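You operate a simulated robot arm through the tools that you are given. There is no shell and no other tool.

You run a simulated robot arm. Do the job below in one go: nothing can be reset, and whatever is moved stays where it is left.

JOB
Tighten both fitted nuts about a quarter turn with the small socket.
Fine: board knob on first, off again after both; socket back in its slot. Set down upright: small socket.

Only the result counts: the job must be done as asked and must still hold three seconds after the hand-in. Knocking over, shifting, dropping, spilling or breaking anything else fails it.

ROBOT AND FRAMES
A 7-joint arm with a two-finger parallel gripper, fixed in place. Base frame: the origin is on the floor under the middle of its stand, x ahead of it, y to its left, z up; the work surface is at about z = 85. Readings come in cm, rad, newtons and seconds.
With the tool pointing down near the work surface it reaches from about 24 to 68 cm from the base axis. Its first joint turns from -1.152 to 1.152 rad. Payload 2.4 kg.
The TCP is the grasp point between the finger pads, 3 cm short of the fingertips. In the tool frame z runs along the fingers and y along their closing line. Largest opening 9.4 cm; finger width 2.8, thickness 1; the body of the gripper, 5 by 9.6 cm, starts 5.5 cm behind the TCP.
Orientation is told as [roll, pitch, yaw] about the base's x, y, z axes, in that order, counted from this pose: with the fingers straight down and closing along the base's y, the tool's x points along the base's -x, its y along +y and its z along -z.

CONTROLS
- The arm moves only by the tool nudge_tool. Its argument "deltas" is a list of rows, each a list of 7 numbers: the shift along the base's x, y, z in cm, then the turn, a rotation vector about the base's x, y, z in rad, then the opening in per cent of the stroke, from 0 (shut) to 100 (fully open). In form: [[dx, dy, dz, wx, wy, wz, jaw], ...]. A call has 1 to 20 rows; each row is the pose to reach, as a shift and turn from the pose commanded when the call began. Each row takes 0.2 s and may step no farther than 5 cm and 0.15 rad from the row before; otherwise, or with a gripper value out of range, the whole call is refused. Where a pose cannot be reached the arm comes as near as it can. A force on the tool above 40 N (or 10 N above the force at the start of the call, whichever is more), or a blocked arm, ends the call early, and 0.2 s more pass. Each finger travels about 15.3 cm/s and halts on what it meets, pressing with about 30 N; the grip force reading is that of the motor and also rises with nothing between the fingers. The clock runs only during rows and for 0.2 s after the last one: add rows that repeat a pose to give the fingers time. It gives the time, the measured TCP pose, the force on the tool (base axes), the opening and the grip force at its end, in the units of the frame above (readings bear some noise), with the torque about the TCP (base axes, N m) and any sound that the robot's microphone picked up.
- Cameras (640 x 400 px; columns grow to the right, rows downward): "scene" is fixed at [5.62, 48.87, 144.88]; the picture's right is [-0.58, -0.82, 0.00], its down [-0.42, 0.30, -0.85] and it looks along [0.70, -0.49, -0.52] (base axes); focal length 276 px, centre (320, 200). "wrist" rides on the gripper at [7.6, 1.4, -10.2] in the tool frame; the picture's right is [-0.18, 0.98, 0.00], its down [-0.75, -0.14, -0.64] and it looks along [-0.63, -0.12, 0.77] (tool axes); focal length 243 px, centre (320, 200). There is no depth. A picture from a camera that has moved, and an enlarged one, comes with that camera's place and axes in the base frame and with its lens.
- grab_frame(camera): a new picture of that camera. No time passes.
- enlarge(camera, box): a new picture of the part [left, top, right, bottom] of that camera's present view, enlarged. No time passes.
- close_job(): hands the job in; it is judged then, once.

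Nothing tells you positions but the pictures and the camera data. Unless the task says otherwise, let go and move clear before handing in.

The tools are called after "Emit:" as name(argument=value, ...) on one line, values as JSON. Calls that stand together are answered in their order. nudge_tool: Moves the arm, as the interface text tells. Its arguments: {"type":"object","properties":{"deltas":{"type":"array","items":{"type":"array","items":{"type":"number"}}}},"required":["deltas"]} The other tools are called the same way: grab_frame (camera) takes a picture; enlarge (camera, box) takes an enlarged picture of a part of a camera's view; close_job () hands the job in.

At the start:

```text
time_s: 0.0
eef_pos: [30.82, 19.4, 124.96]
orientation: [0.0, 0.001, 0.0]
contact_force: [0.1, -0.1, 0.4]
ft_torque: [-0.01, -0.02, 0.01]
grip_width: 9.4
grip_force: 0.1
```

scene: 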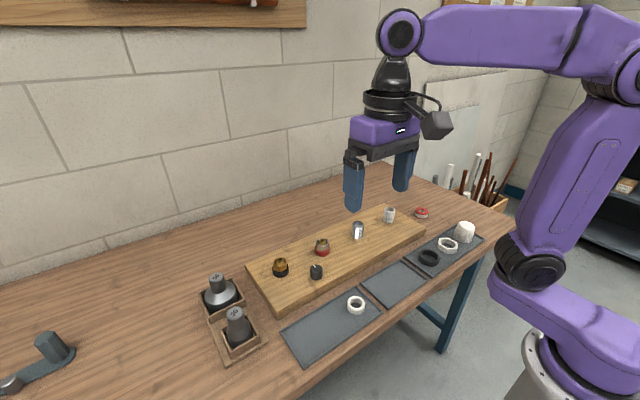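
wrist: 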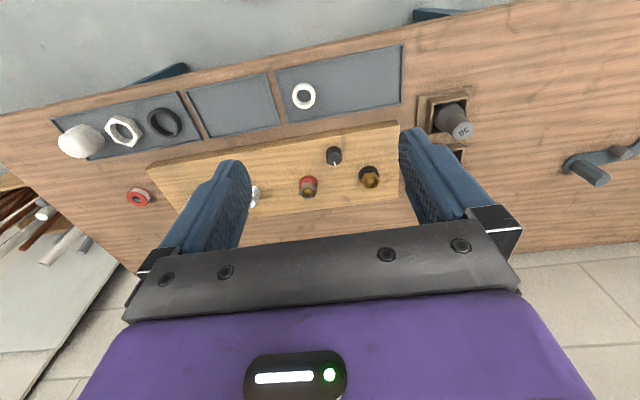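

I see a board with several studs and fittings, a knob, two sockets in slots on the left, and trays with loose nuts. I'll take closer looks before moving.

Emit:
enlarge(camera="scene", box=[240, 200, 440, 325])

Emit:
enlarge(camera="scene", box=[180, 250, 340, 370])

Emit:
enlarge(camera="wrist", box=[240, 60, 500, 222])

Emit:
enlarge(camera="wrist", box=[40, 80, 300, 242])

```text
3.20 times, centred on (340, 262) of scene
camera zoom: at [5.62, 48.87, 144.88], right [-0.58, -0.82, 0.0], down [-0.42, 0.3, -0.85], along [0.7, -0.49, -0.52], focal length 884 px, centre (256, 0)
```

zoom: 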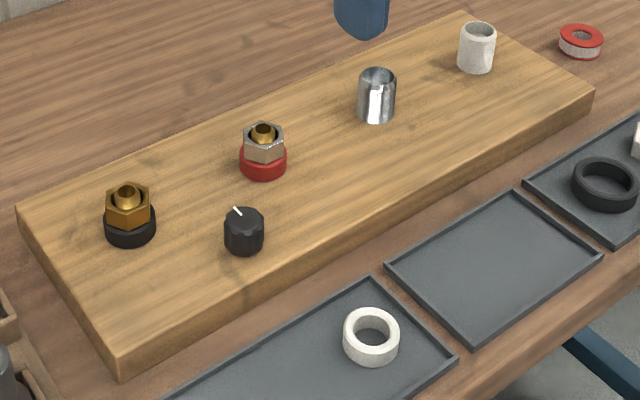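

```text
3.33 times, centred on (260, 310) of scene
camera zoom: at [5.62, 48.87, 144.88], right [-0.58, -0.82, 0.0], down [-0.42, 0.3, -0.85], along [0.7, -0.49, -0.52], focal length 921 px, centre (520, -167)
```

zoom: 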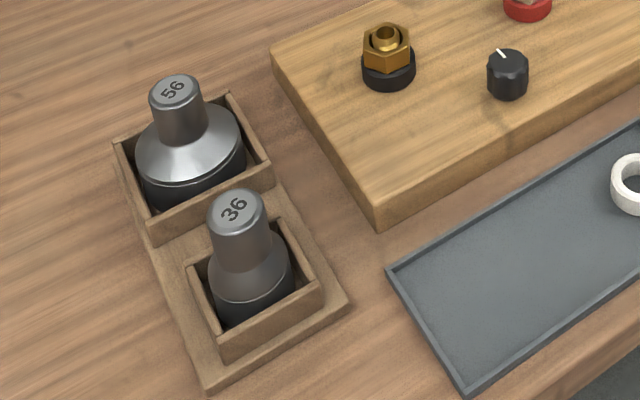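

```text
2.46 times, centred on (370, 141) of wrist
camera zoom: at [23.31, 20.86, 135.23], right [0.18, 0.98, 0.0], down [0.75, -0.14, 0.64], along [0.63, -0.12, -0.77], focal length 597 px, centre (197, 345)
```

zoom: 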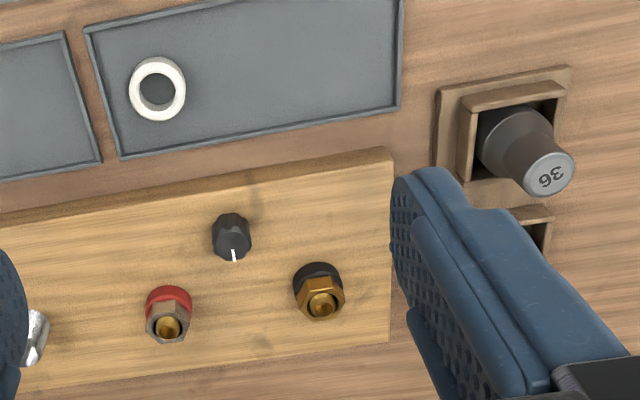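

```text
2.46 times, centred on (170, 161) of wrist
camera zoom: at [23.31, 20.86, 135.23], right [0.18, 0.98, 0.0], down [0.75, -0.14, 0.64], along [0.63, -0.12, -0.77], focal length 597 px, centre (689, 296)
```

zoom: 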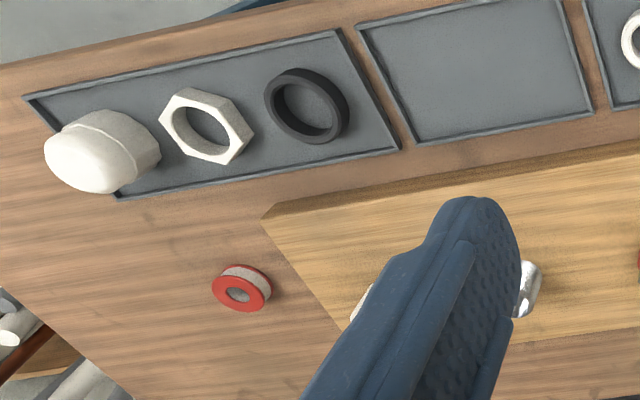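

I take the knob to be near (50, 18.8, top 90.6), the brass nut near (57, 26), the steel nut near (57, 11.6) and the small socket "36" near (46, 42, top 95). I'll bring the wrist camera above the board for a closer look.

Emit:
nudge_tool(deltas=[[2.5, 0, -2.5, 0, 0, 0, 100], [5, 0, -5, 0, 0, 0, 100], [7.5, 0, -8, 0, 0, 0, 100], [10, 0, -11, 0, 0, 0, 100], [12.5, 0, -14, 0, 0, 0, 100], [15, 0, -17, 0, 0, 0, 100], [17, 0, -18, 0, 0, 0, 100], [17, 0, -18, 0, 0, 0, 100]])

Emit:
grab_frame(camera="wrist")

Emit:
grab_frame(camera="scene")

```text
time_s: 1.8
eef_pos: [47.95, 19.49, 106.98]
orientation: [0.001, 0.0, 0.0]
contact_force: [0.2, 0.0, 0.2]
ft_torque: [0.0, 0.01, 0.0]
grip_width: 9.42
grip_force: 0.0
```

```text
taken
camera wrist: at [40.36, 20.95, 117.38], right [0.18, 0.98, 0.0], down [0.75, -0.14, 0.64], along [0.63, -0.12, -0.77], focal length 243 px, centre (320, 200)
```

wrist: 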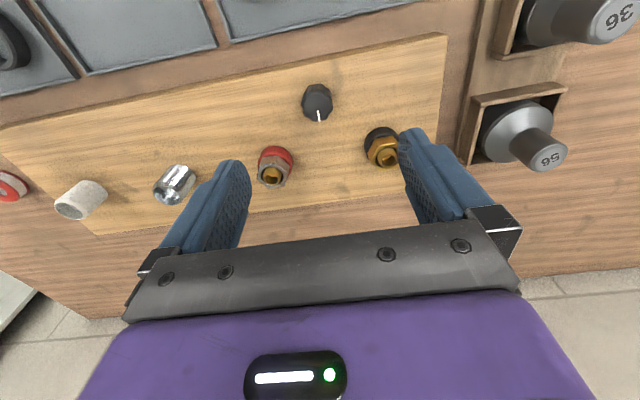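

```text
taken
```

scene: 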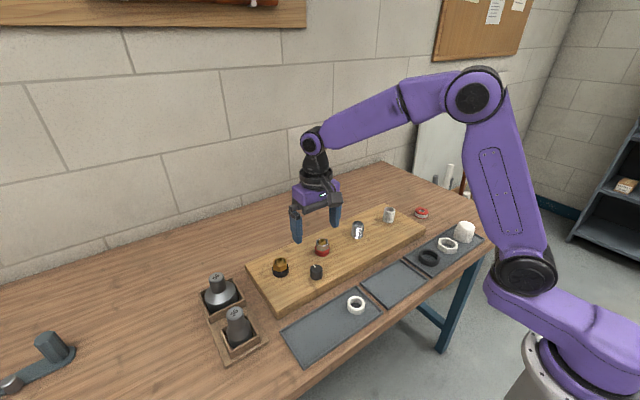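

Emit:
enlarge(camera="wrist", box=[240, 70, 440, 195])

Emit:
enlarge(camera="wrist", box=[450, 0, 640, 170])

Emit:
enlarge(camera="scene", box=[260, 225, 360, 290])

Emit:
enlarge(camera="scene", box=[190, 265, 280, 365])

```text
3.20 times, centred on (340, 132) of wrist
camera zoom: at [40.36, 20.95, 117.38], right [0.18, 0.98, 0.0], down [0.75, -0.14, 0.64], along [0.63, -0.12, -0.77], focal length 776 px, centre (256, 416)
```

zoom: 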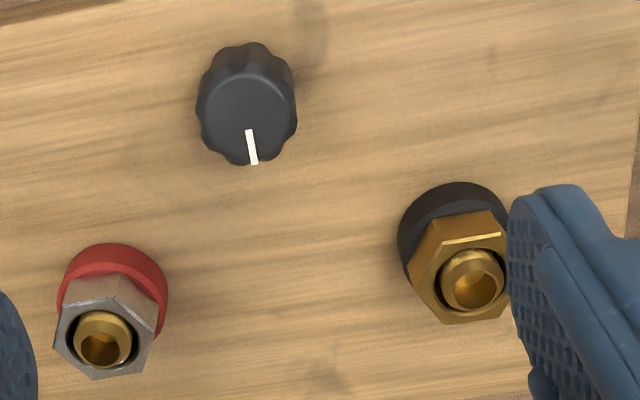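

```text
2.35 times, centred on (545, 85) of wrist
camera zoom: at [40.36, 20.95, 117.38], right [0.18, 0.98, 0.0], down [0.75, -0.14, 0.64], along [0.63, -0.12, -0.77], focal length 571 px, centre (-209, 471)
```

zoom: 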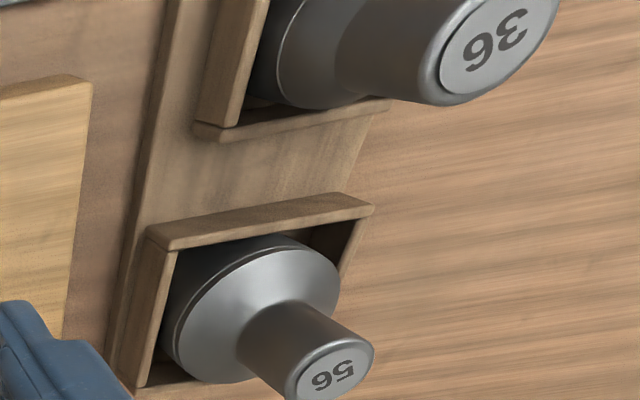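

```text
6.15 times, centred on (310, 258) of scene
camera zoom: at [5.62, 48.87, 144.88], right [-0.58, -0.82, 0.0], down [-0.42, 0.3, -0.85], along [0.7, -0.49, -0.52], focal length 1700 px, centre (382, -154)
```

zoom: 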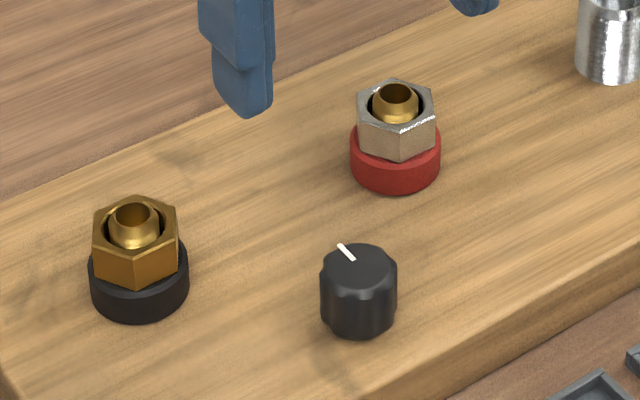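

```text
4.00 times, centred on (235, 315) of scene
camera zoom: at [5.62, 48.87, 144.88], right [-0.58, -0.82, 0.0], down [-0.42, 0.3, -0.85], along [0.7, -0.49, -0.52], focal length 1105 px, centre (660, -260)
```

zoom: 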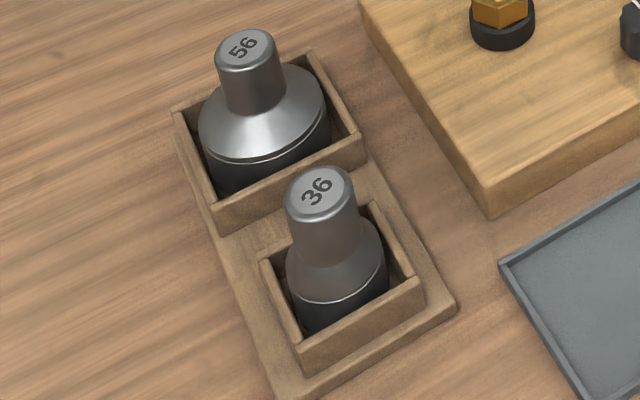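

The knob's white pointer is aimed straight at +x, with its centre near (49.4, 19.0). I'll go lower above it to refine the estimate, opening the fingers only as far as needed.

Emit:
nudge_tool(deltas=[[0.5, -0.2, -3, 0, 0, 0, 80], [1.0, -0.4, -6, 0, 0, 0, 70], [1.45, -0.54, -9, 0, 0, 0, 70], [1.45, -0.54, -9, 0, 0, 0, 70]])

Emit:
grab_frame(camera="wrist")

Emit:
enlarge(camera="scene", box=[260, 215, 360, 290])

```text
time_s: 2.8
eef_pos: [49.47, 18.72, 98.09]
orientation: [0.001, 0.0, 0.0]
contact_force: [-0.1, -0.3, -1.0]
ft_torque: [0.02, -0.01, -0.02]
grip_width: 6.61
grip_force: 0.1
```

```text
taken
camera wrist: at [41.84, 20.21, 108.39], right [0.18, 0.98, 0.0], down [0.75, -0.14, 0.64], along [0.63, -0.12, -0.77], focal length 243 px, centre (320, 200)
```

wrist: 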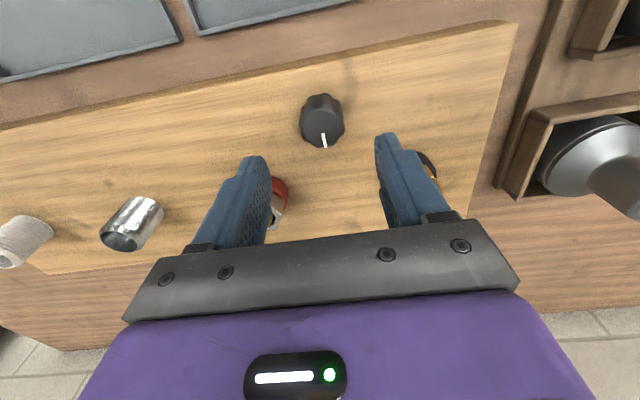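

```text
5.33 times, centred on (310, 252) of scene
camera zoom: at [5.62, 48.87, 144.88], right [-0.58, -0.82, 0.0], down [-0.42, 0.3, -0.85], along [0.7, -0.49, -0.52], focal length 1474 px, centre (373, -80)
```

zoom: 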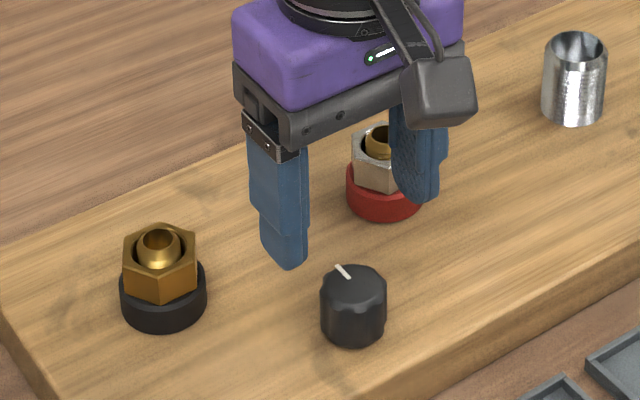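

The fingers look roughly centred above the knob. I'll enlarge the wrist view to measure the knob once more before going down.

Emit:
enlarge(camera="wrist", box=[240, 70, 400, 170])

```text
4.00 times, centred on (320, 120) of wrist
camera zoom: at [41.84, 20.21, 108.39], right [0.18, 0.98, 0.0], down [0.75, -0.14, 0.64], along [0.63, -0.12, -0.77], focal length 970 px, centre (320, 520)
```

zoom: 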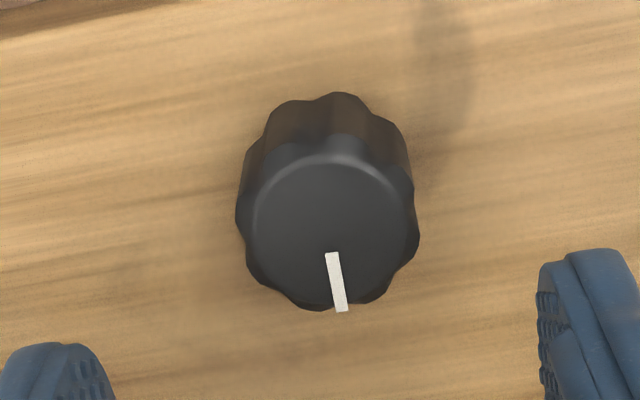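

The knob centre is confirmed at about (49.35, 18.92). I'll pre-rotate the gripper counter-clockwise in the air so there is room for a clockwise turn, then check the pose.

Emit:
nudge_tool(deltas=[[0, 0, 0, 0, 0, 0.15, 70], [0, 0, 0, 0, 0, 0.3, 70], [0, 0, 0, 0, 0, 0.45, 70], [0, 0, 0, 0, 0, 0.6, 70], [0, 0, 0, 0, 0, 0.7, 70], [0, 0, 0, 0, 0, 0.785, 70], [0, 0, 0, 0, 0, 0.785, 70]])

Emit:
grab_frame(camera="wrist")

```text
time_s: 4.4
eef_pos: [49.34, 18.84, 97.93]
orientation: [-0.001, 0.001, 0.786]
contact_force: [0.1, 0.3, -0.5]
ft_torque: [0.01, -0.01, 0.02]
grip_width: 6.59
grip_force: 0.2
```

```text
taken
camera wrist: at [42.93, 14.5, 108.24], right [-0.57, 0.82, 0.0], down [0.63, 0.43, 0.64], along [0.53, 0.36, -0.77], focal length 243 px, centre (320, 200)
```

wrist: 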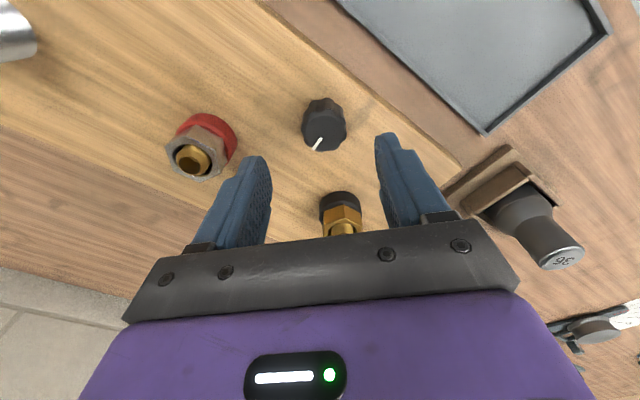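

Yaw +45° is reachable. Now I'll go down around the knob, stopping with the fingertips just above the board, and close on it.

Emit:
nudge_tool(deltas=[[0.05, 0.05, -2, 0, 0, 0, 70], [0.05, 0.05, -4, 0, 0, 0, 70], [0.05, 0.05, -5.5, 0, 0, 0, 70], [0.05, 0.05, -6.3, 0, 0, 0, 70], [0.05, 0.05, -6.3, 0, 0, 0, 70]])

Emit:
grab_frame(camera="wrist")

Emit:
enlarge(camera="scene", box=[260, 215, 360, 290])

```text
time_s: 5.6
eef_pos: [49.33, 18.78, 91.74]
orientation: [0.0, 0.0, 0.785]
contact_force: [-0.4, 0.2, -0.1]
ft_torque: [0.02, 0.01, 0.0]
grip_width: 6.58
grip_force: 0.1
```

```text
taken
camera wrist: at [42.87, 14.48, 102.06], right [-0.56, 0.83, 0.0], down [0.63, 0.43, 0.64], along [0.53, 0.36, -0.77], focal length 243 px, centre (320, 200)
```

wrist: 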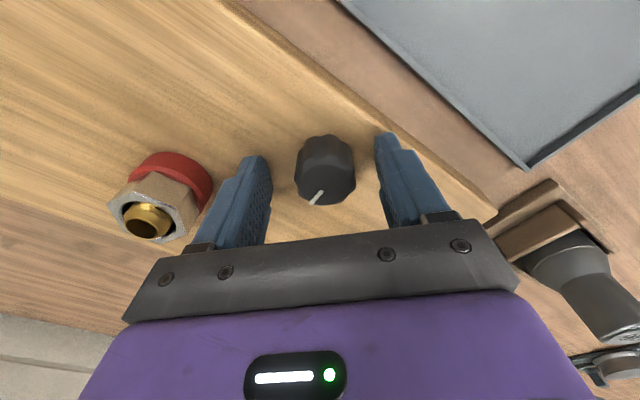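

```text
5.33 times, centred on (310, 252) of scene
camera zoom: at [5.62, 48.87, 144.88], right [-0.58, -0.82, 0.0], down [-0.42, 0.3, -0.85], along [0.7, -0.49, -0.52], focal length 1474 px, centre (373, -80)
```

zoom: 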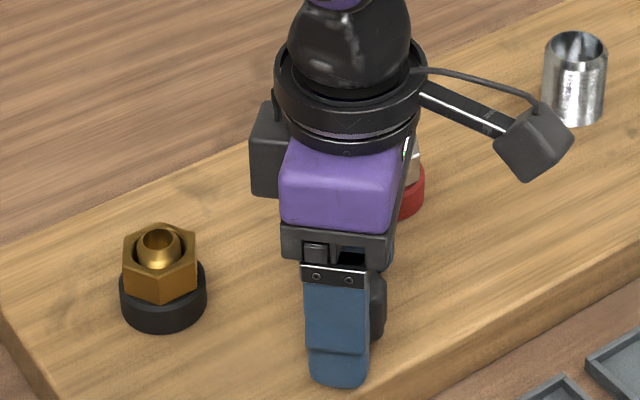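

The knob sits centred between the fingers. I'll close the gripper on it.

Emit:
nudge_tool(deltas=[[0, 0, 0, 0, 0, 0, 20], [0, 0, 0, 0, 0, 0, 20], [0, 0, 0, 0, 0, 0, 20]])

```text
time_s: 6.4
eef_pos: [49.03, 19.06, 91.66]
orientation: [0.002, 0.003, 0.789]
contact_force: [-16.9, 15.5, 1.5]
ft_torque: [-0.73, 0.18, -0.11]
grip_width: 3.24
grip_force: 45.4
```

The grip shows a side force along the closing line, so the gripper is slightly off-centre. I'll shift it to relieve that force.

Emit:
nudge_tool(deltas=[[-0.15, 0.13, 0, 0, 0, 0, 20], [-0.28, 0.26, 0, 0, 0, 0, 20], [-0.28, 0.26, 0, 0, 0, 0, 20]])

```text
time_s: 7.2
eef_pos: [49.16, 19.07, 91.57]
orientation: [0.001, -0.001, 0.782]
contact_force: [-11.8, 5.7, 14.2]
ft_torque: [0.01, 1.46, -0.01]
grip_width: 3.28
grip_force: 45.4
```

Emit:
nudge_tool(deltas=[[0, 0, 0, 0, 0, 0, 20]])

Emit:
enlarge(camera="wrist", box=[220, 100, 420, 225])

Emit:
enlarge(camera="scene", box=[260, 215, 360, 290])

```text
time_s: 7.6
eef_pos: [49.06, 19.07, 91.69]
orientation: [-0.001, 0.002, 0.783]
contact_force: [-12.0, 2.6, 17.5]
ft_torque: [0.0, 1.15, 0.0]
grip_width: 3.25
grip_force: 44.9
```

```text
3.20 times, centred on (320, 162) of wrist
camera zoom: at [42.64, 14.71, 102.05], right [-0.56, 0.83, 0.0], down [0.63, 0.43, 0.64], along [0.53, 0.36, -0.77], focal length 776 px, centre (320, 320)
```

zoom: 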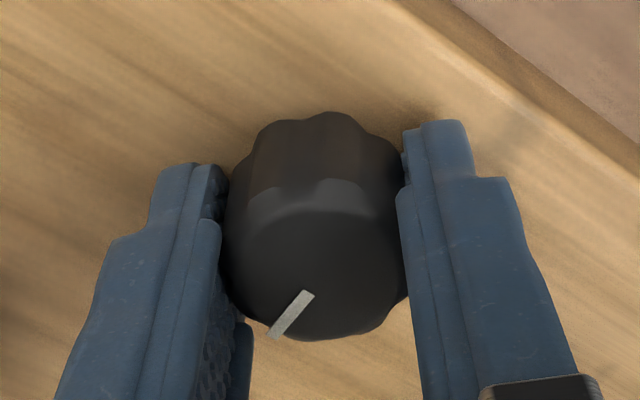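

```text
5.33 times, centred on (310, 252) of scene
camera zoom: at [5.56, 48.86, 144.89], right [-0.58, -0.82, 0.0], down [-0.42, 0.3, -0.85], along [0.7, -0.49, -0.52], focal length 1474 px, centre (373, -80)
```

zoom: 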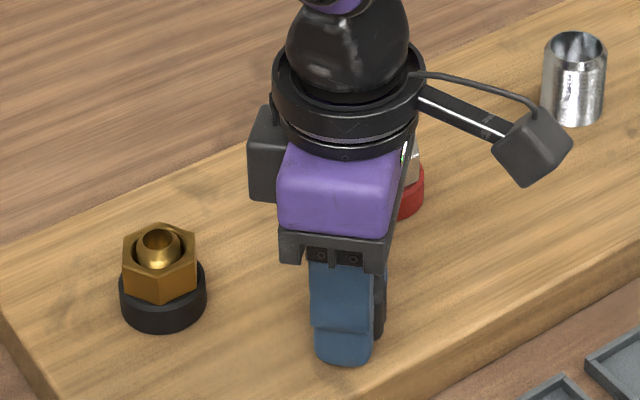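

The knob is held but with some residual force. I'll loosen and re-grip from the shifted position to see whether it settles cleanly.

Emit:
nudge_tool(deltas=[[0, 0, 0, 0, 0, 0, 50], [0, 0, 0, 0, 0, 0, 50]])

Emit:
nudge_tool(deltas=[[0, 0, 0, 0, 0, 0, 30], [0, 0, 0, 0, 0, 0, 30]])

```text
time_s: 8.2
eef_pos: [49.03, 19.06, 91.63]
orientation: [0.0, 0.001, 0.786]
contact_force: [-0.1, 0.4, 0.4]
ft_torque: [0.01, -0.02, -0.02]
grip_width: 4.73
grip_force: 0.1
```

```text
time_s: 8.8
eef_pos: [48.95, 19.09, 91.63]
orientation: [0.0, 0.0, 0.783]
contact_force: [2.3, -0.8, -1.9]
ft_torque: [0.56, 0.26, 0.0]
grip_width: 3.26
grip_force: 44.8
```

Now the grip is clean. I'll turn the knob clockwise in small steps, watching torque and sound.

Emit:
nudge_tool(deltas=[[0, 0, 0, 0, 0, -0.1, 20], [0, 0, 0, 0, 0, -0.2, 20], [0, 0, 0, 0, 0, -0.3, 20], [0, 0, 0, 0, 0, -0.3, 20]])

Emit:
enlarge(camera="wrist", box=[220, 100, 420, 225])

```text
time_s: 9.8
eef_pos: [49.22, 19.08, 91.64]
orientation: [-0.001, 0.0, 0.483]
contact_force: [-6.3, -6.9, 26.6]
ft_torque: [0.11, 1.04, -0.01]
grip_width: 3.25
grip_force: 45.1
```

```text
3.20 times, centred on (320, 162) of wrist
camera zoom: at [41.69, 16.81, 101.97], right [-0.29, 0.96, 0.0], down [0.73, 0.22, 0.64], along [0.61, 0.19, -0.77], focal length 776 px, centre (320, 320)
```

zoom: 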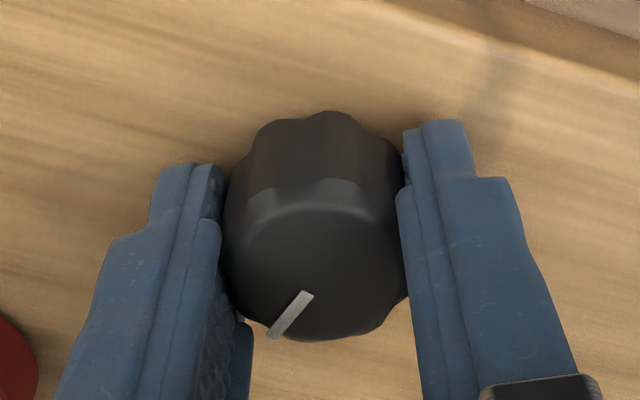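

The knob turns with the gripper and no torque shows yet. I'll continue clockwise.

Emit:
nudge_tool(deltas=[[0, 0, 0.05, 0, 0, -0.1, 20], [0, 0, 0.1, 0, 0, -0.2, 20], [0, 0, 0.1, 0, 0, -0.3, 20], [0, 0, 0.1, 0, 0, -0.4, 20], [0, 0, 0.1, 0, 0, -0.4, 20]])

```text
time_s: 11.0
eef_pos: [49.08, 19.01, 91.6]
orientation: [0.0, 0.001, 0.082]
contact_force: [-0.9, -16.5, -3.5]
ft_torque: [0.62, -1.15, 0.03]
grip_width: 3.22
grip_force: 44.9
```

Emit:
enlarge(camera="wrist", box=[220, 100, 420, 225])

Emit:
enlarge(camera="scene", box=[260, 215, 360, 290])

```text
3.20 times, centred on (320, 162) of wrist
camera zoom: at [41.42, 19.85, 101.98], right [0.1, 0.99, 0.0], down [0.76, -0.08, 0.64], along [0.64, -0.07, -0.77], focal length 776 px, centre (320, 320)
```

zoom: 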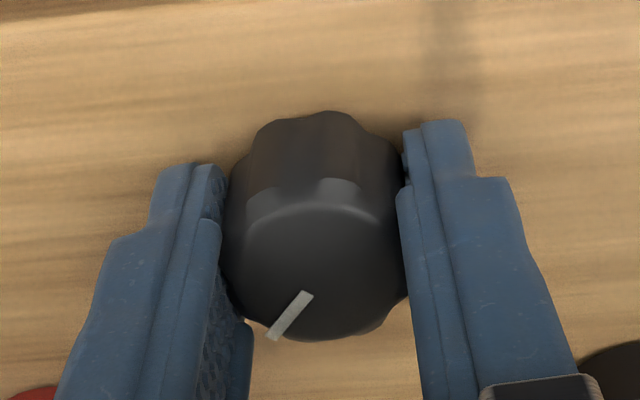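

```text
5.33 times, centred on (310, 252) of scene
camera zoom: at [5.62, 48.82, 144.9], right [-0.58, -0.82, 0.0], down [-0.42, 0.3, -0.85], along [0.7, -0.49, -0.52], focal length 1474 px, centre (373, -80)
```

zoom: 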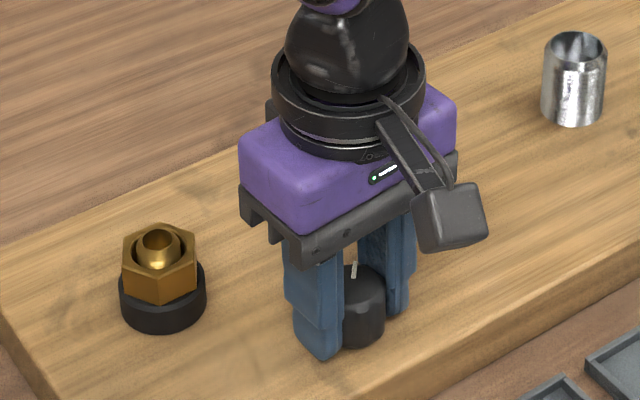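

The knob is following rigidly. I'll keep turning toward a quarter turn while relieving the side force a little.

Emit:
nudge_tool(deltas=[[0, -0.15, 0, 0, 0, -0.1, 20], [0, -0.2, 0, 0, 0, -0.2, 20], [0, -0.2, 0, 0, 0, -0.3, 20], [0, -0.2, 0, 0, 0, -0.4, 20], [0, -0.2, 0, 0, 0, -0.4, 20]])

```text
time_s: 12.2
eef_pos: [49.16, 18.95, 91.57]
orientation: [-0.004, 0.001, -0.316]
contact_force: [-6.7, -7.7, -7.4]
ft_torque: [0.37, -1.06, 0.0]
grip_width: 3.24
grip_force: 45.0
```

Emit:
nudge_tool(deltas=[[-0.05, -0.05, 0, 0, 0, -0.1, 20], [-0.1, -0.1, 0, 0, 0, -0.2, 20], [-0.1, -0.1, 0, 0, 0, -0.3, 20], [-0.1, -0.1, 0, 0, 0, -0.4, 20], [-0.1, -0.1, 0, 0, 0, -0.47, 20], [-0.1, -0.1, 0, 0, 0, -0.47, 20]])

Emit:
enlarge(camera="wrist", box=[220, 100, 420, 225])

Emit:
grab_frame(camera="scene")

```text
time_s: 13.6
eef_pos: [49.02, 18.9, 91.68]
orientation: [-0.001, -0.002, -0.786]
contact_force: [10.8, 2.0, -26.7]
ft_torque: [-1.08, -0.22, -0.02]
grip_width: 3.28
grip_force: 45.0
```

```text
3.20 times, centred on (320, 162) of wrist
camera zoom: at [44.7, 25.33, 101.98], right [0.83, 0.56, 0.0], down [0.43, -0.63, 0.64], along [0.36, -0.53, -0.77], focal length 776 px, centre (320, 320)
```

zoom: 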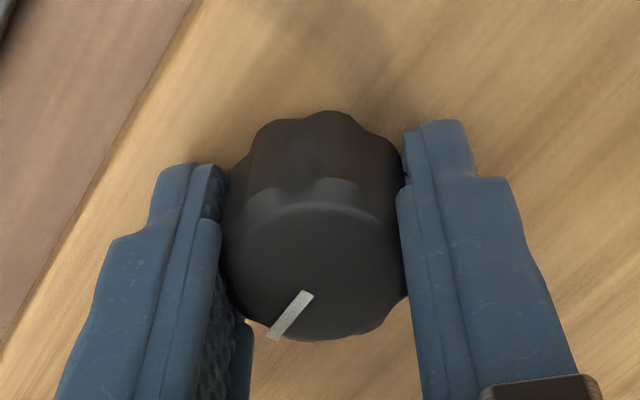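

```text
taken
```

scene: 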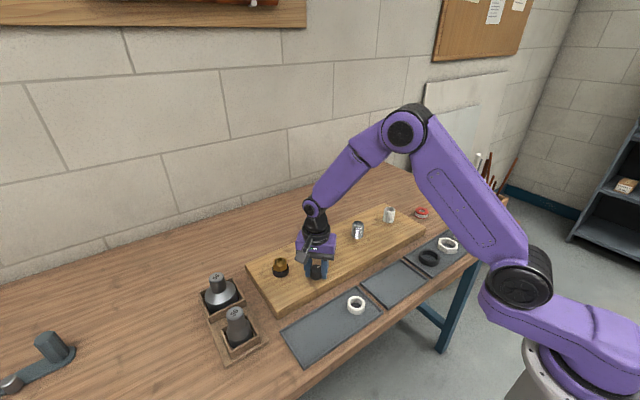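

A quarter turn clockwise is done with no click or stop so far. I'll probe a bit further for a stop or sound.

Emit:
nudge_tool(deltas=[[0, 0, 0, 0, 0, -0.08, 20], [0, 0, 0, 0, 0, -0.16, 20], [0, 0, 0, 0, 0, -0.24, 20], [0, 0, 0, 0, 0, -0.32, 20], [0, 0, 0, 0, 0, -0.32, 20]])

```text
time_s: 14.8
eef_pos: [48.97, 18.96, 91.8]
orientation: [0.002, -0.001, -1.106]
contact_force: [3.4, 5.2, 2.9]
ft_torque: [-0.53, 0.56, 0.55]
grip_width: 3.27
grip_force: 45.6
```

Torque about z has now risen to 0.55 N·m, which suggests a stop. I'll check whether the knob still moved with the fingers.

Emit:
enlarge(camera="wrist", box=[220, 100, 420, 225])

Emit:
enlarge(camera="scene", box=[260, 215, 360, 290])

```text
3.20 times, centred on (320, 162) of wrist
camera zoom: at [46.88, 26.39, 102.07], right [0.96, 0.28, 0.0], down [0.21, -0.74, 0.64], along [0.18, -0.62, -0.77], focal length 776 px, centre (320, 320)
```

zoom: 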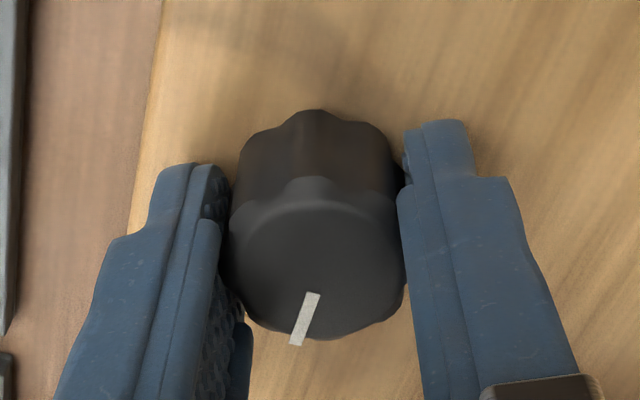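

```text
5.33 times, centred on (310, 252) of scene
camera zoom: at [5.62, 48.88, 144.88], right [-0.58, -0.82, 0.0], down [-0.42, 0.3, -0.85], along [0.7, -0.49, -0.52], focal length 1474 px, centre (373, -80)
```

zoom: 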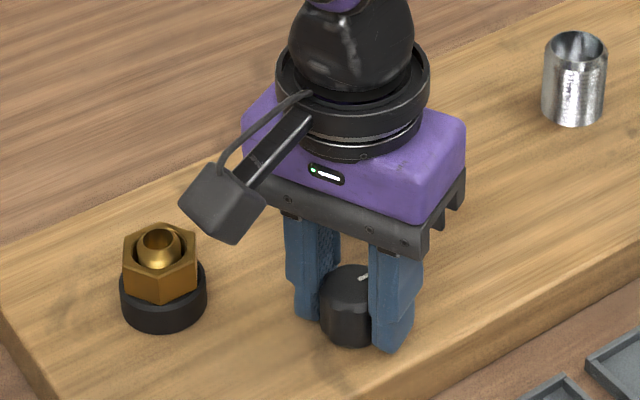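

The pointer now aims along −y: it reached a hard stop a quarter turn clockwise, so I take the knob to be on. I'll release it and rise straight up.

Emit:
nudge_tool(deltas=[[0, 0, 0, 0, 0, 0, 60], [0, 0, 0, 0, 0, 0, 60], [0, 0, 2, 0, 0, 0, 60], [0, 0, 5, 0, 0, 0, 60], [0, 0, 8, 0, 0, 0, 60], [0, 0, 12, 0, 0, 0, 60], [0, 0, 12, 0, 0, 0, 60]])

Emit:
grab_frame(camera="wrist")

Emit:
grab_frame(camera="scene")

```text
time_s: 16.4
eef_pos: [49.21, 18.72, 103.63]
orientation: [0.0, 0.0, -1.105]
contact_force: [0.1, 0.3, 0.3]
ft_torque: [0.0, 0.01, 0.02]
grip_width: 5.64
grip_force: 0.1
```

```text
taken
camera wrist: at [47.01, 26.19, 114.01], right [0.96, 0.28, 0.0], down [0.21, -0.74, 0.64], along [0.18, -0.62, -0.77], focal length 243 px, centre (320, 200)
```

wrist: 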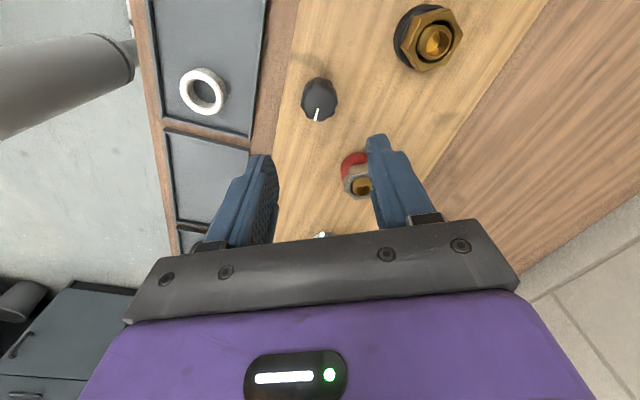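

```text
taken
```

scene: 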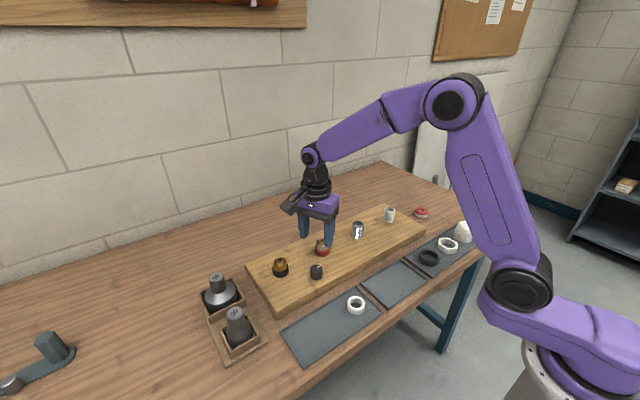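

The knob's pointer stays at −y after release. While here I'll enlarge the views of both nuts to measure their position and hex angle.

Emit:
enlarge(camera="wrist", box=[370, 0, 498, 80])

Emit:
enlarge(camera="wrist", box=[290, 70, 450, 210])

Emit:
enlarge(camera="scene", box=[264, 230, 344, 290])

```text
5.00 times, centred on (434, 40) of wrist
camera zoom: at [47.01, 26.19, 114.01], right [0.96, 0.28, 0.0], down [0.21, -0.74, 0.64], along [0.18, -0.62, -0.77], focal length 1213 px, centre (-250, 1000)
```

zoom: 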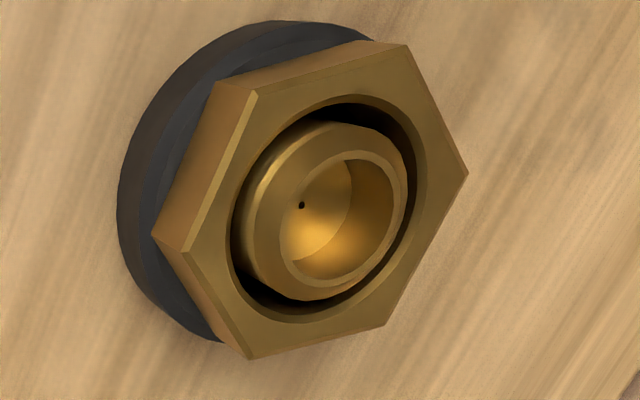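

```text
2.86 times, centred on (370, 140) of wrist
camera zoom: at [47.01, 26.19, 114.01], right [0.96, 0.28, 0.0], down [0.21, -0.74, 0.64], along [0.18, -0.62, -0.77], focal length 693 px, centre (177, 371)
```

zoom: 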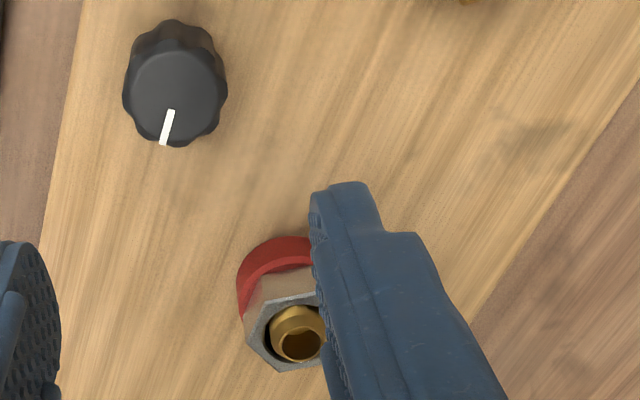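

```text
6.67 times, centred on (304, 260) of scene
camera zoom: at [5.62, 48.87, 144.88], right [-0.58, -0.82, 0.0], down [-0.42, 0.3, -0.85], along [0.7, -0.49, -0.52], focal length 1842 px, centre (427, -200)
```

zoom: 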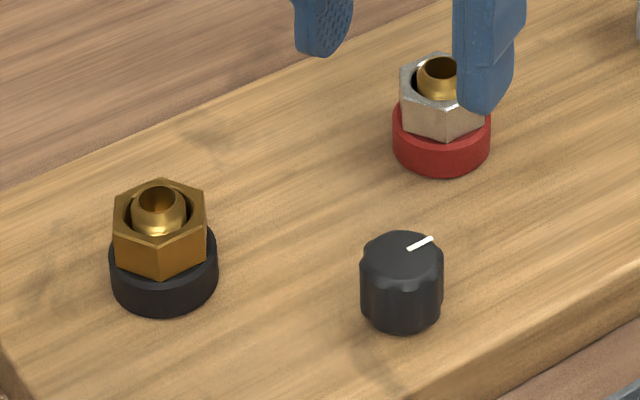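

I measure the brass nut near (56.3, 26.2) but want a second, opposite view to cancel camera error. I'll move above it at this yaw and look.

Emit:
nudge_tool(deltas=[[2.5, 2.5, 0, 0, 0, 0, 80], [5, 5, 0, 0, 0, 0, 90], [7.26, 7.36, 0, 0, 0, 0, 100], [7.26, 7.36, 0, 0, 0, 0, 100]])

Emit:
grab_frame(camera="wrist")

Emit:
enlarge(camera="wrist", box=[256, 70, 384, 150])

```text
time_s: 17.4
eef_pos: [56.46, 26.56, 103.69]
orientation: [-0.001, -0.001, -1.105]
contact_force: [-0.9, 0.5, -0.7]
ft_torque: [0.01, -0.01, -0.01]
grip_width: 9.39
grip_force: 0.1
```

```text
taken
camera wrist: at [54.24, 33.91, 114.01], right [0.96, 0.28, 0.0], down [0.21, -0.74, 0.64], along [0.18, -0.62, -0.77], focal length 243 px, centre (320, 200)
```

wrist: 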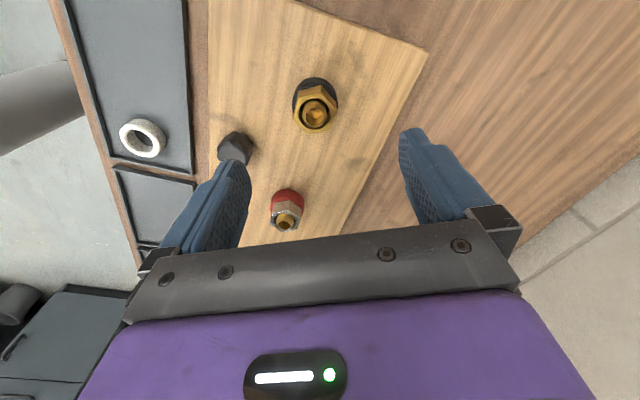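

```text
5.00 times, centred on (320, 110) of wrist
camera zoom: at [54.24, 33.91, 114.01], right [0.96, 0.28, 0.0], down [0.21, -0.74, 0.64], along [0.18, -0.62, -0.77], focal length 1213 px, centre (320, 650)
```

zoom: 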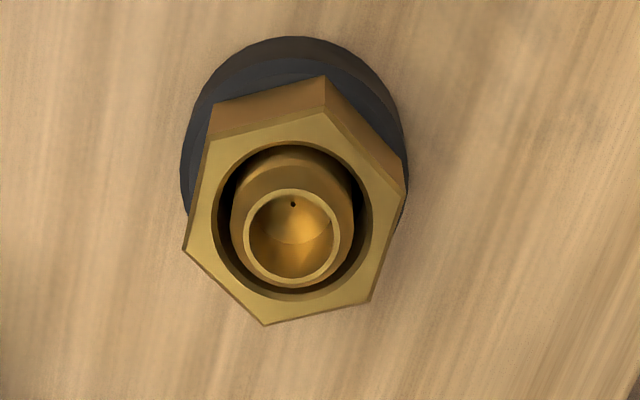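

Emit:
nudge_tool(deltas=[[0, 0, 0, 0, 0, 0, 100]])

Emit:
enlarge(camera="wrist", box=[256, 70, 384, 150])

Emit:
enlarge(camera="wrist", box=[230, 170, 358, 250])

```text
time_s: 17.8
eef_pos: [56.34, 26.29, 103.63]
orientation: [0.0, 0.0, -1.105]
contact_force: [-0.1, -0.3, -0.3]
ft_torque: [0.08, 0.04, 0.03]
grip_width: 9.37
grip_force: 0.2
```

```text
5.00 times, centred on (320, 110) of wrist
camera zoom: at [54.24, 33.87, 114.01], right [0.96, 0.28, 0.0], down [0.21, -0.74, 0.64], along [0.18, -0.62, -0.77], focal length 1213 px, centre (320, 650)
```

zoom: 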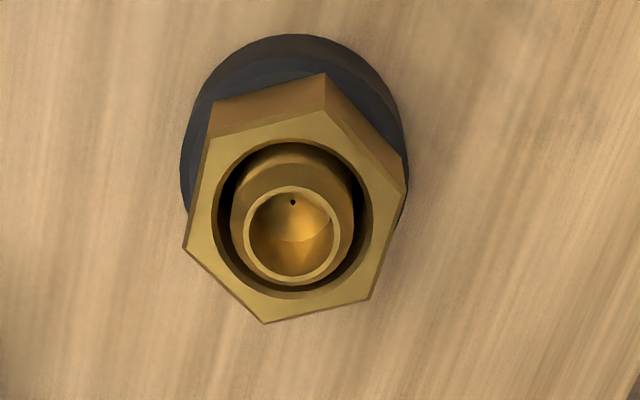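

```text
5.00 times, centred on (294, 210) of wrist
camera zoom: at [54.24, 33.87, 114.01], right [0.96, 0.28, 0.0], down [0.21, -0.74, 0.64], along [0.18, -0.62, -0.77], focal length 1213 px, centre (450, 150)
```

zoom: 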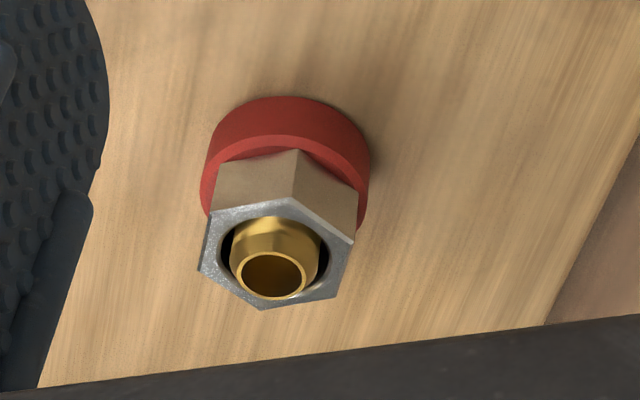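

I now have both nuts: brass about (56.05, 26.05) and steel about (56.1, 12.1), tops near z 92.5, and both with corners at 30°+60°k. Next I go above the small socket to measure it, turning back to yaw 0 on the way.

Emit:
nudge_tool(deltas=[[-2, 3, 0, 0, 0, 0.14, 100], [-4, 6, 0, 0, 0, 0.28, 100], [-6, 9, 0, 0, 0, 0.42, 100], [-8, 12, 0, 0, 0, 0.56, 100], [-10.2, 15, 0, 0, 0, 0.7, 100], [-10.7, 15.7, 0, 0, 0, 0.84, 100], [-10.7, 15.7, 0, 0, 0, 0.98, 100], [-10.7, 15.7, 0, 0, 0, 1.105, 100], [-10.7, 15.7, 0, 0, 0, 1.105, 100]])

Emit:
grab_frame(camera="wrist")

Emit:
enlarge(camera="wrist", box=[220, 60, 420, 185])

Emit:
enlarge(camera="scene", box=[190, 265, 280, 365])

```text
time_s: 19.8
eef_pos: [45.55, 41.89, 103.7]
orientation: [0.001, 0.0, 0.001]
contact_force: [-0.3, 0.1, -0.9]
ft_torque: [0.01, 0.01, -0.02]
grip_width: 9.41
grip_force: 0.1
```

```text
taken
camera wrist: at [37.89, 43.37, 114.06], right [0.18, 0.98, 0.0], down [0.75, -0.14, 0.64], along [0.63, -0.12, -0.77], focal length 243 px, centre (320, 200)
```

wrist: 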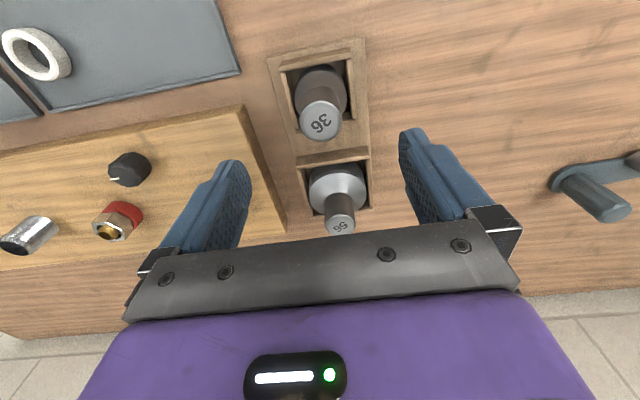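

```text
3.20 times, centred on (320, 122) of wrist
camera zoom: at [37.89, 43.37, 114.06], right [0.18, 0.98, 0.0], down [0.75, -0.14, 0.64], along [0.63, -0.12, -0.77], focal length 776 px, centre (320, 448)
```

zoom: 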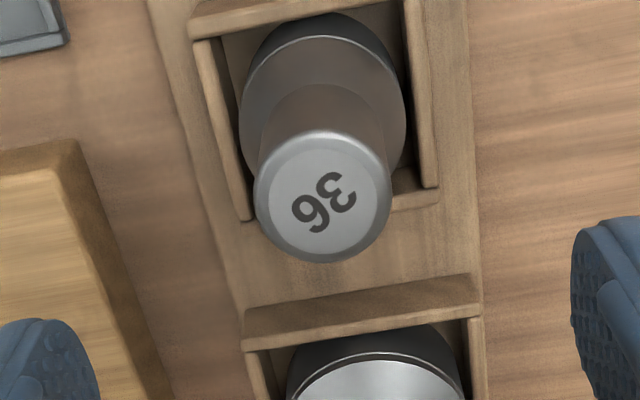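

```text
4.00 times, centred on (235, 315) of scene
camera zoom: at [5.62, 48.87, 144.88], right [-0.58, -0.82, 0.0], down [-0.42, 0.3, -0.85], along [0.7, -0.49, -0.52], focal length 1105 px, centre (660, -260)
```

zoom: 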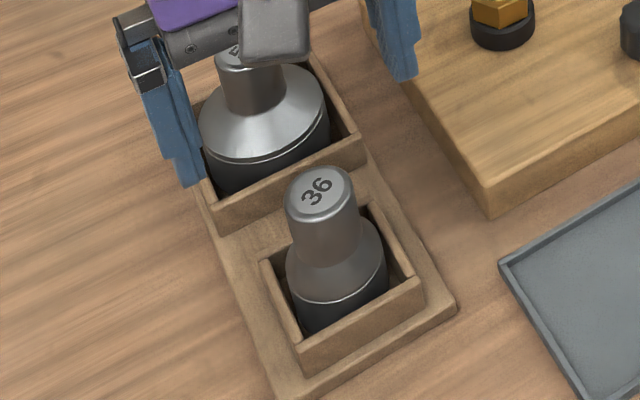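

The socket top is near (45.15, 42.15, 96.1), with neck diameter about 3.4 cm. I'll zoom in on the digits to gauge its rotation and get a second view with the yaw I plan to grip at.

Emit:
enlarge(camera="wrist", box=[290, 90, 354, 150])

Emit:
nudge_tool(deltas=[[-0.1, 0.1, 0, 0, 0, 0.15, 100], [-0.2, 0.15, 0, 0, 0, 0.3, 100], [-0.3, 0.2, 0, 0, 0, 0.45, 100], [-0.35, 0.2, 0, 0, 0, 0.6, 100], [-0.35, 0.2, 0, 0, 0, 0.7, 100], [-0.35, 0.2, 0, 0, 0, 0.785, 100], [-0.35, 0.2, 0, 0, 0, 0.785, 100]])

Emit:
grab_frame(camera="wrist")

Emit:
enlarge(camera="wrist", box=[220, 60, 420, 185])

```text
6.67 times, centred on (322, 120) of wrist
camera zoom: at [37.89, 43.37, 114.06], right [0.18, 0.98, 0.0], down [0.75, -0.14, 0.64], along [0.63, -0.12, -0.77], focal length 1618 px, centre (307, 733)
```

zoom: 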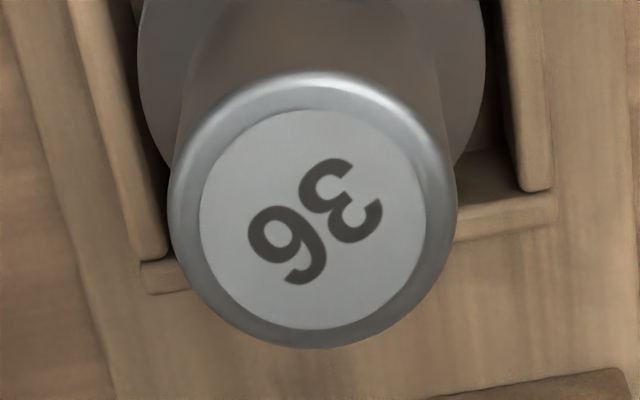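

```text
time_s: 21.4
eef_pos: [45.36, 42.25, 103.76]
orientation: [0.001, 0.001, 0.787]
contact_force: [0.3, -0.7, -1.2]
ft_torque: [-0.02, 0.0, 0.0]
grip_width: 9.41
grip_force: 0.0
```

```text
taken
camera wrist: at [38.83, 37.84, 114.11], right [-0.57, 0.82, 0.0], down [0.63, 0.43, 0.64], along [0.53, 0.36, -0.77], focal length 243 px, centre (320, 200)
```

wrist: 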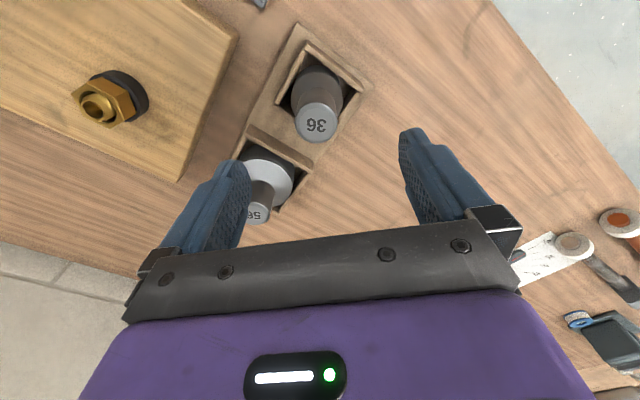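

```text
3.20 times, centred on (320, 122) of wrist
camera zoom: at [38.83, 37.84, 114.11], right [-0.57, 0.82, 0.0], down [0.63, 0.43, 0.64], along [0.53, 0.36, -0.77], focal length 776 px, centre (320, 448)
```

zoom: 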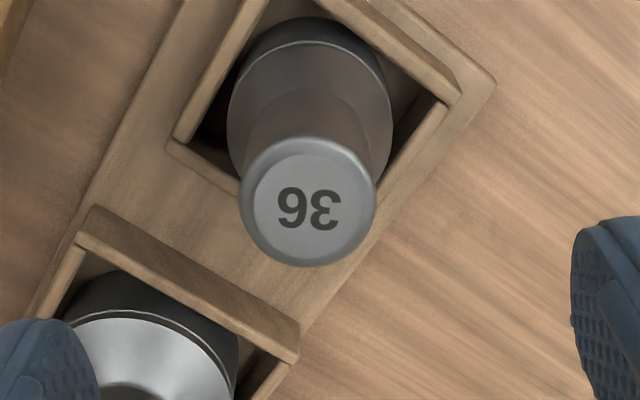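

From two wrist views, the socket top is at about (45.4, 42.05, z 95.2) and the text reads along roughly −57°. I'll centre over it and lower partway, then compare the fingertips with the neck in the scene view.

Emit:
nudge_tool(deltas=[[0.2, -0.17, -2, 0, 0, 0, 100], [0.2, -0.17, -4, 0, 0, 0, 90], [0.2, -0.17, -6, 0, 0, 0, 80], [0.2, -0.17, -7, 0, 0, 0, 70], [0.2, -0.17, -7, 0, 0, 0, 70]])

Emit:
grab_frame(camera="wrist")

Emit:
enlarge(camera="scene", box=[190, 265, 280, 365])

```text
time_s: 22.6
eef_pos: [45.35, 41.85, 96.76]
orientation: [0.0, -0.002, 0.786]
contact_force: [-0.5, 0.7, 0.2]
ft_torque: [0.0, -0.05, 0.04]
grip_width: 6.58
grip_force: 0.0
```

```text
taken
camera wrist: at [38.99, 37.53, 107.03], right [-0.56, 0.83, 0.0], down [0.63, 0.43, 0.64], along [0.53, 0.36, -0.77], focal length 243 px, centre (320, 200)
```

wrist: 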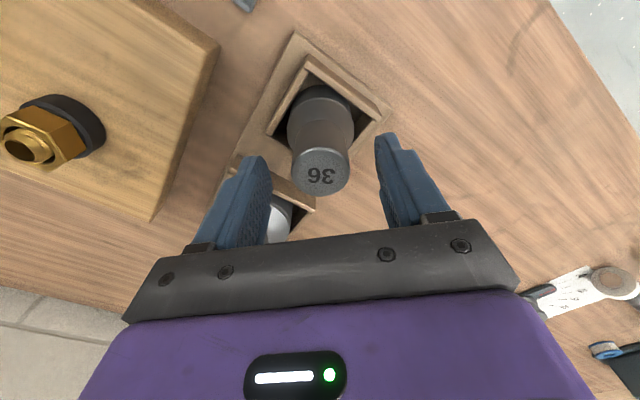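

```text
4.00 times, centred on (235, 315) of scene
camera zoom: at [5.62, 48.87, 144.88], right [-0.58, -0.82, 0.0], down [-0.42, 0.3, -0.85], along [0.7, -0.49, -0.52], focal length 1105 px, centre (660, -260)
```

zoom: 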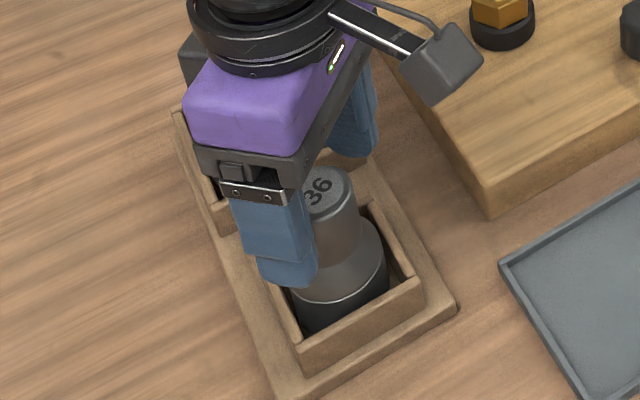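

Emit:
enlarge(camera="wrist", box=[240, 75, 400, 215])

```text
2.86 times, centred on (320, 145) of wrist
camera zoom: at [38.99, 37.53, 107.03], right [-0.56, 0.83, 0.0], down [0.63, 0.43, 0.64], along [0.53, 0.36, -0.77], focal length 693 px, centre (320, 357)
```

zoom: 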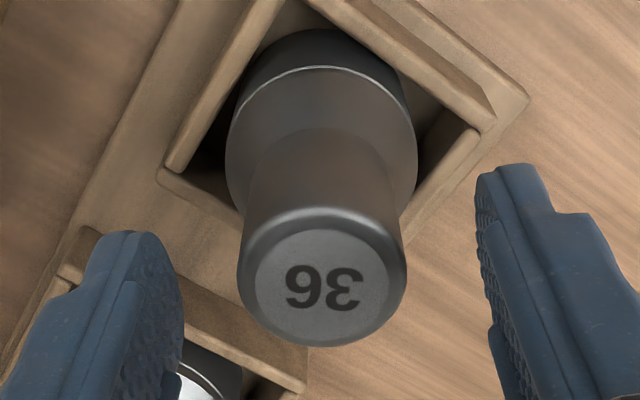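

The socket sits right on the tool axis. I'll lower 1.5 cm so the pads cover the straight neck without reaching the flare, then close.

Emit:
nudge_tool(deltas=[[0, 0, -0.8, 0, 0, 0, 70], [0, 0, -1.5, 0, 0, 0, 70], [0, 0, -1.5, 0, 0, 0, 70], [0, 0, -1.5, 0, 0, 0, 50], [0, 0, -1.5, 0, 0, 0, 20], [0, 0, -1.5, 0, 0, 0, 20], [0, 0, -1.5, 0, 0, 0, 20]])

Emit:
enlarge(camera="wrist", box=[240, 75, 400, 215])

Emit:
enlarge(camera="scene", box=[190, 265, 280, 365])

```text
time_s: 24.2
eef_pos: [45.52, 41.89, 95.01]
orientation: [-0.001, 0.001, 0.786]
contact_force: [0.4, 0.1, 0.6]
ft_torque: [0.04, -0.03, -0.01]
grip_width: 3.36
grip_force: 30.1
```

```text
2.86 times, centred on (320, 145) of wrist
camera zoom: at [39.07, 37.6, 105.48], right [-0.56, 0.83, 0.0], down [0.63, 0.43, 0.64], along [0.53, 0.36, -0.77], focal length 693 px, centre (320, 357)
```

zoom: 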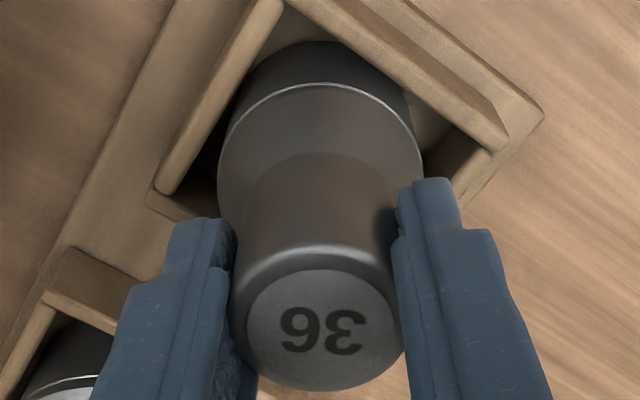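

```text
4.00 times, centred on (235, 315) of scene
camera zoom: at [5.62, 48.87, 144.88], right [-0.58, -0.82, 0.0], down [-0.42, 0.3, -0.85], along [0.7, -0.49, -0.52], focal length 1105 px, centre (660, -260)
```

zoom: 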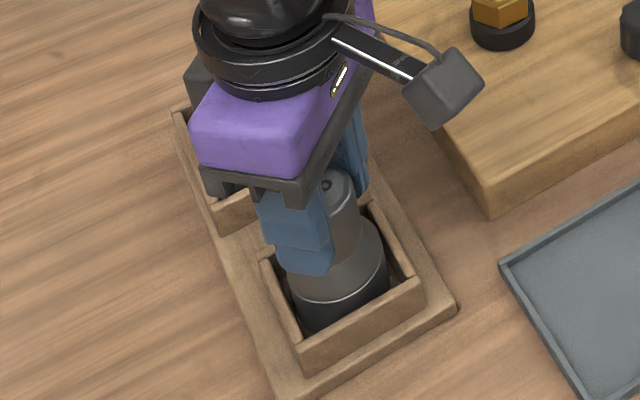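

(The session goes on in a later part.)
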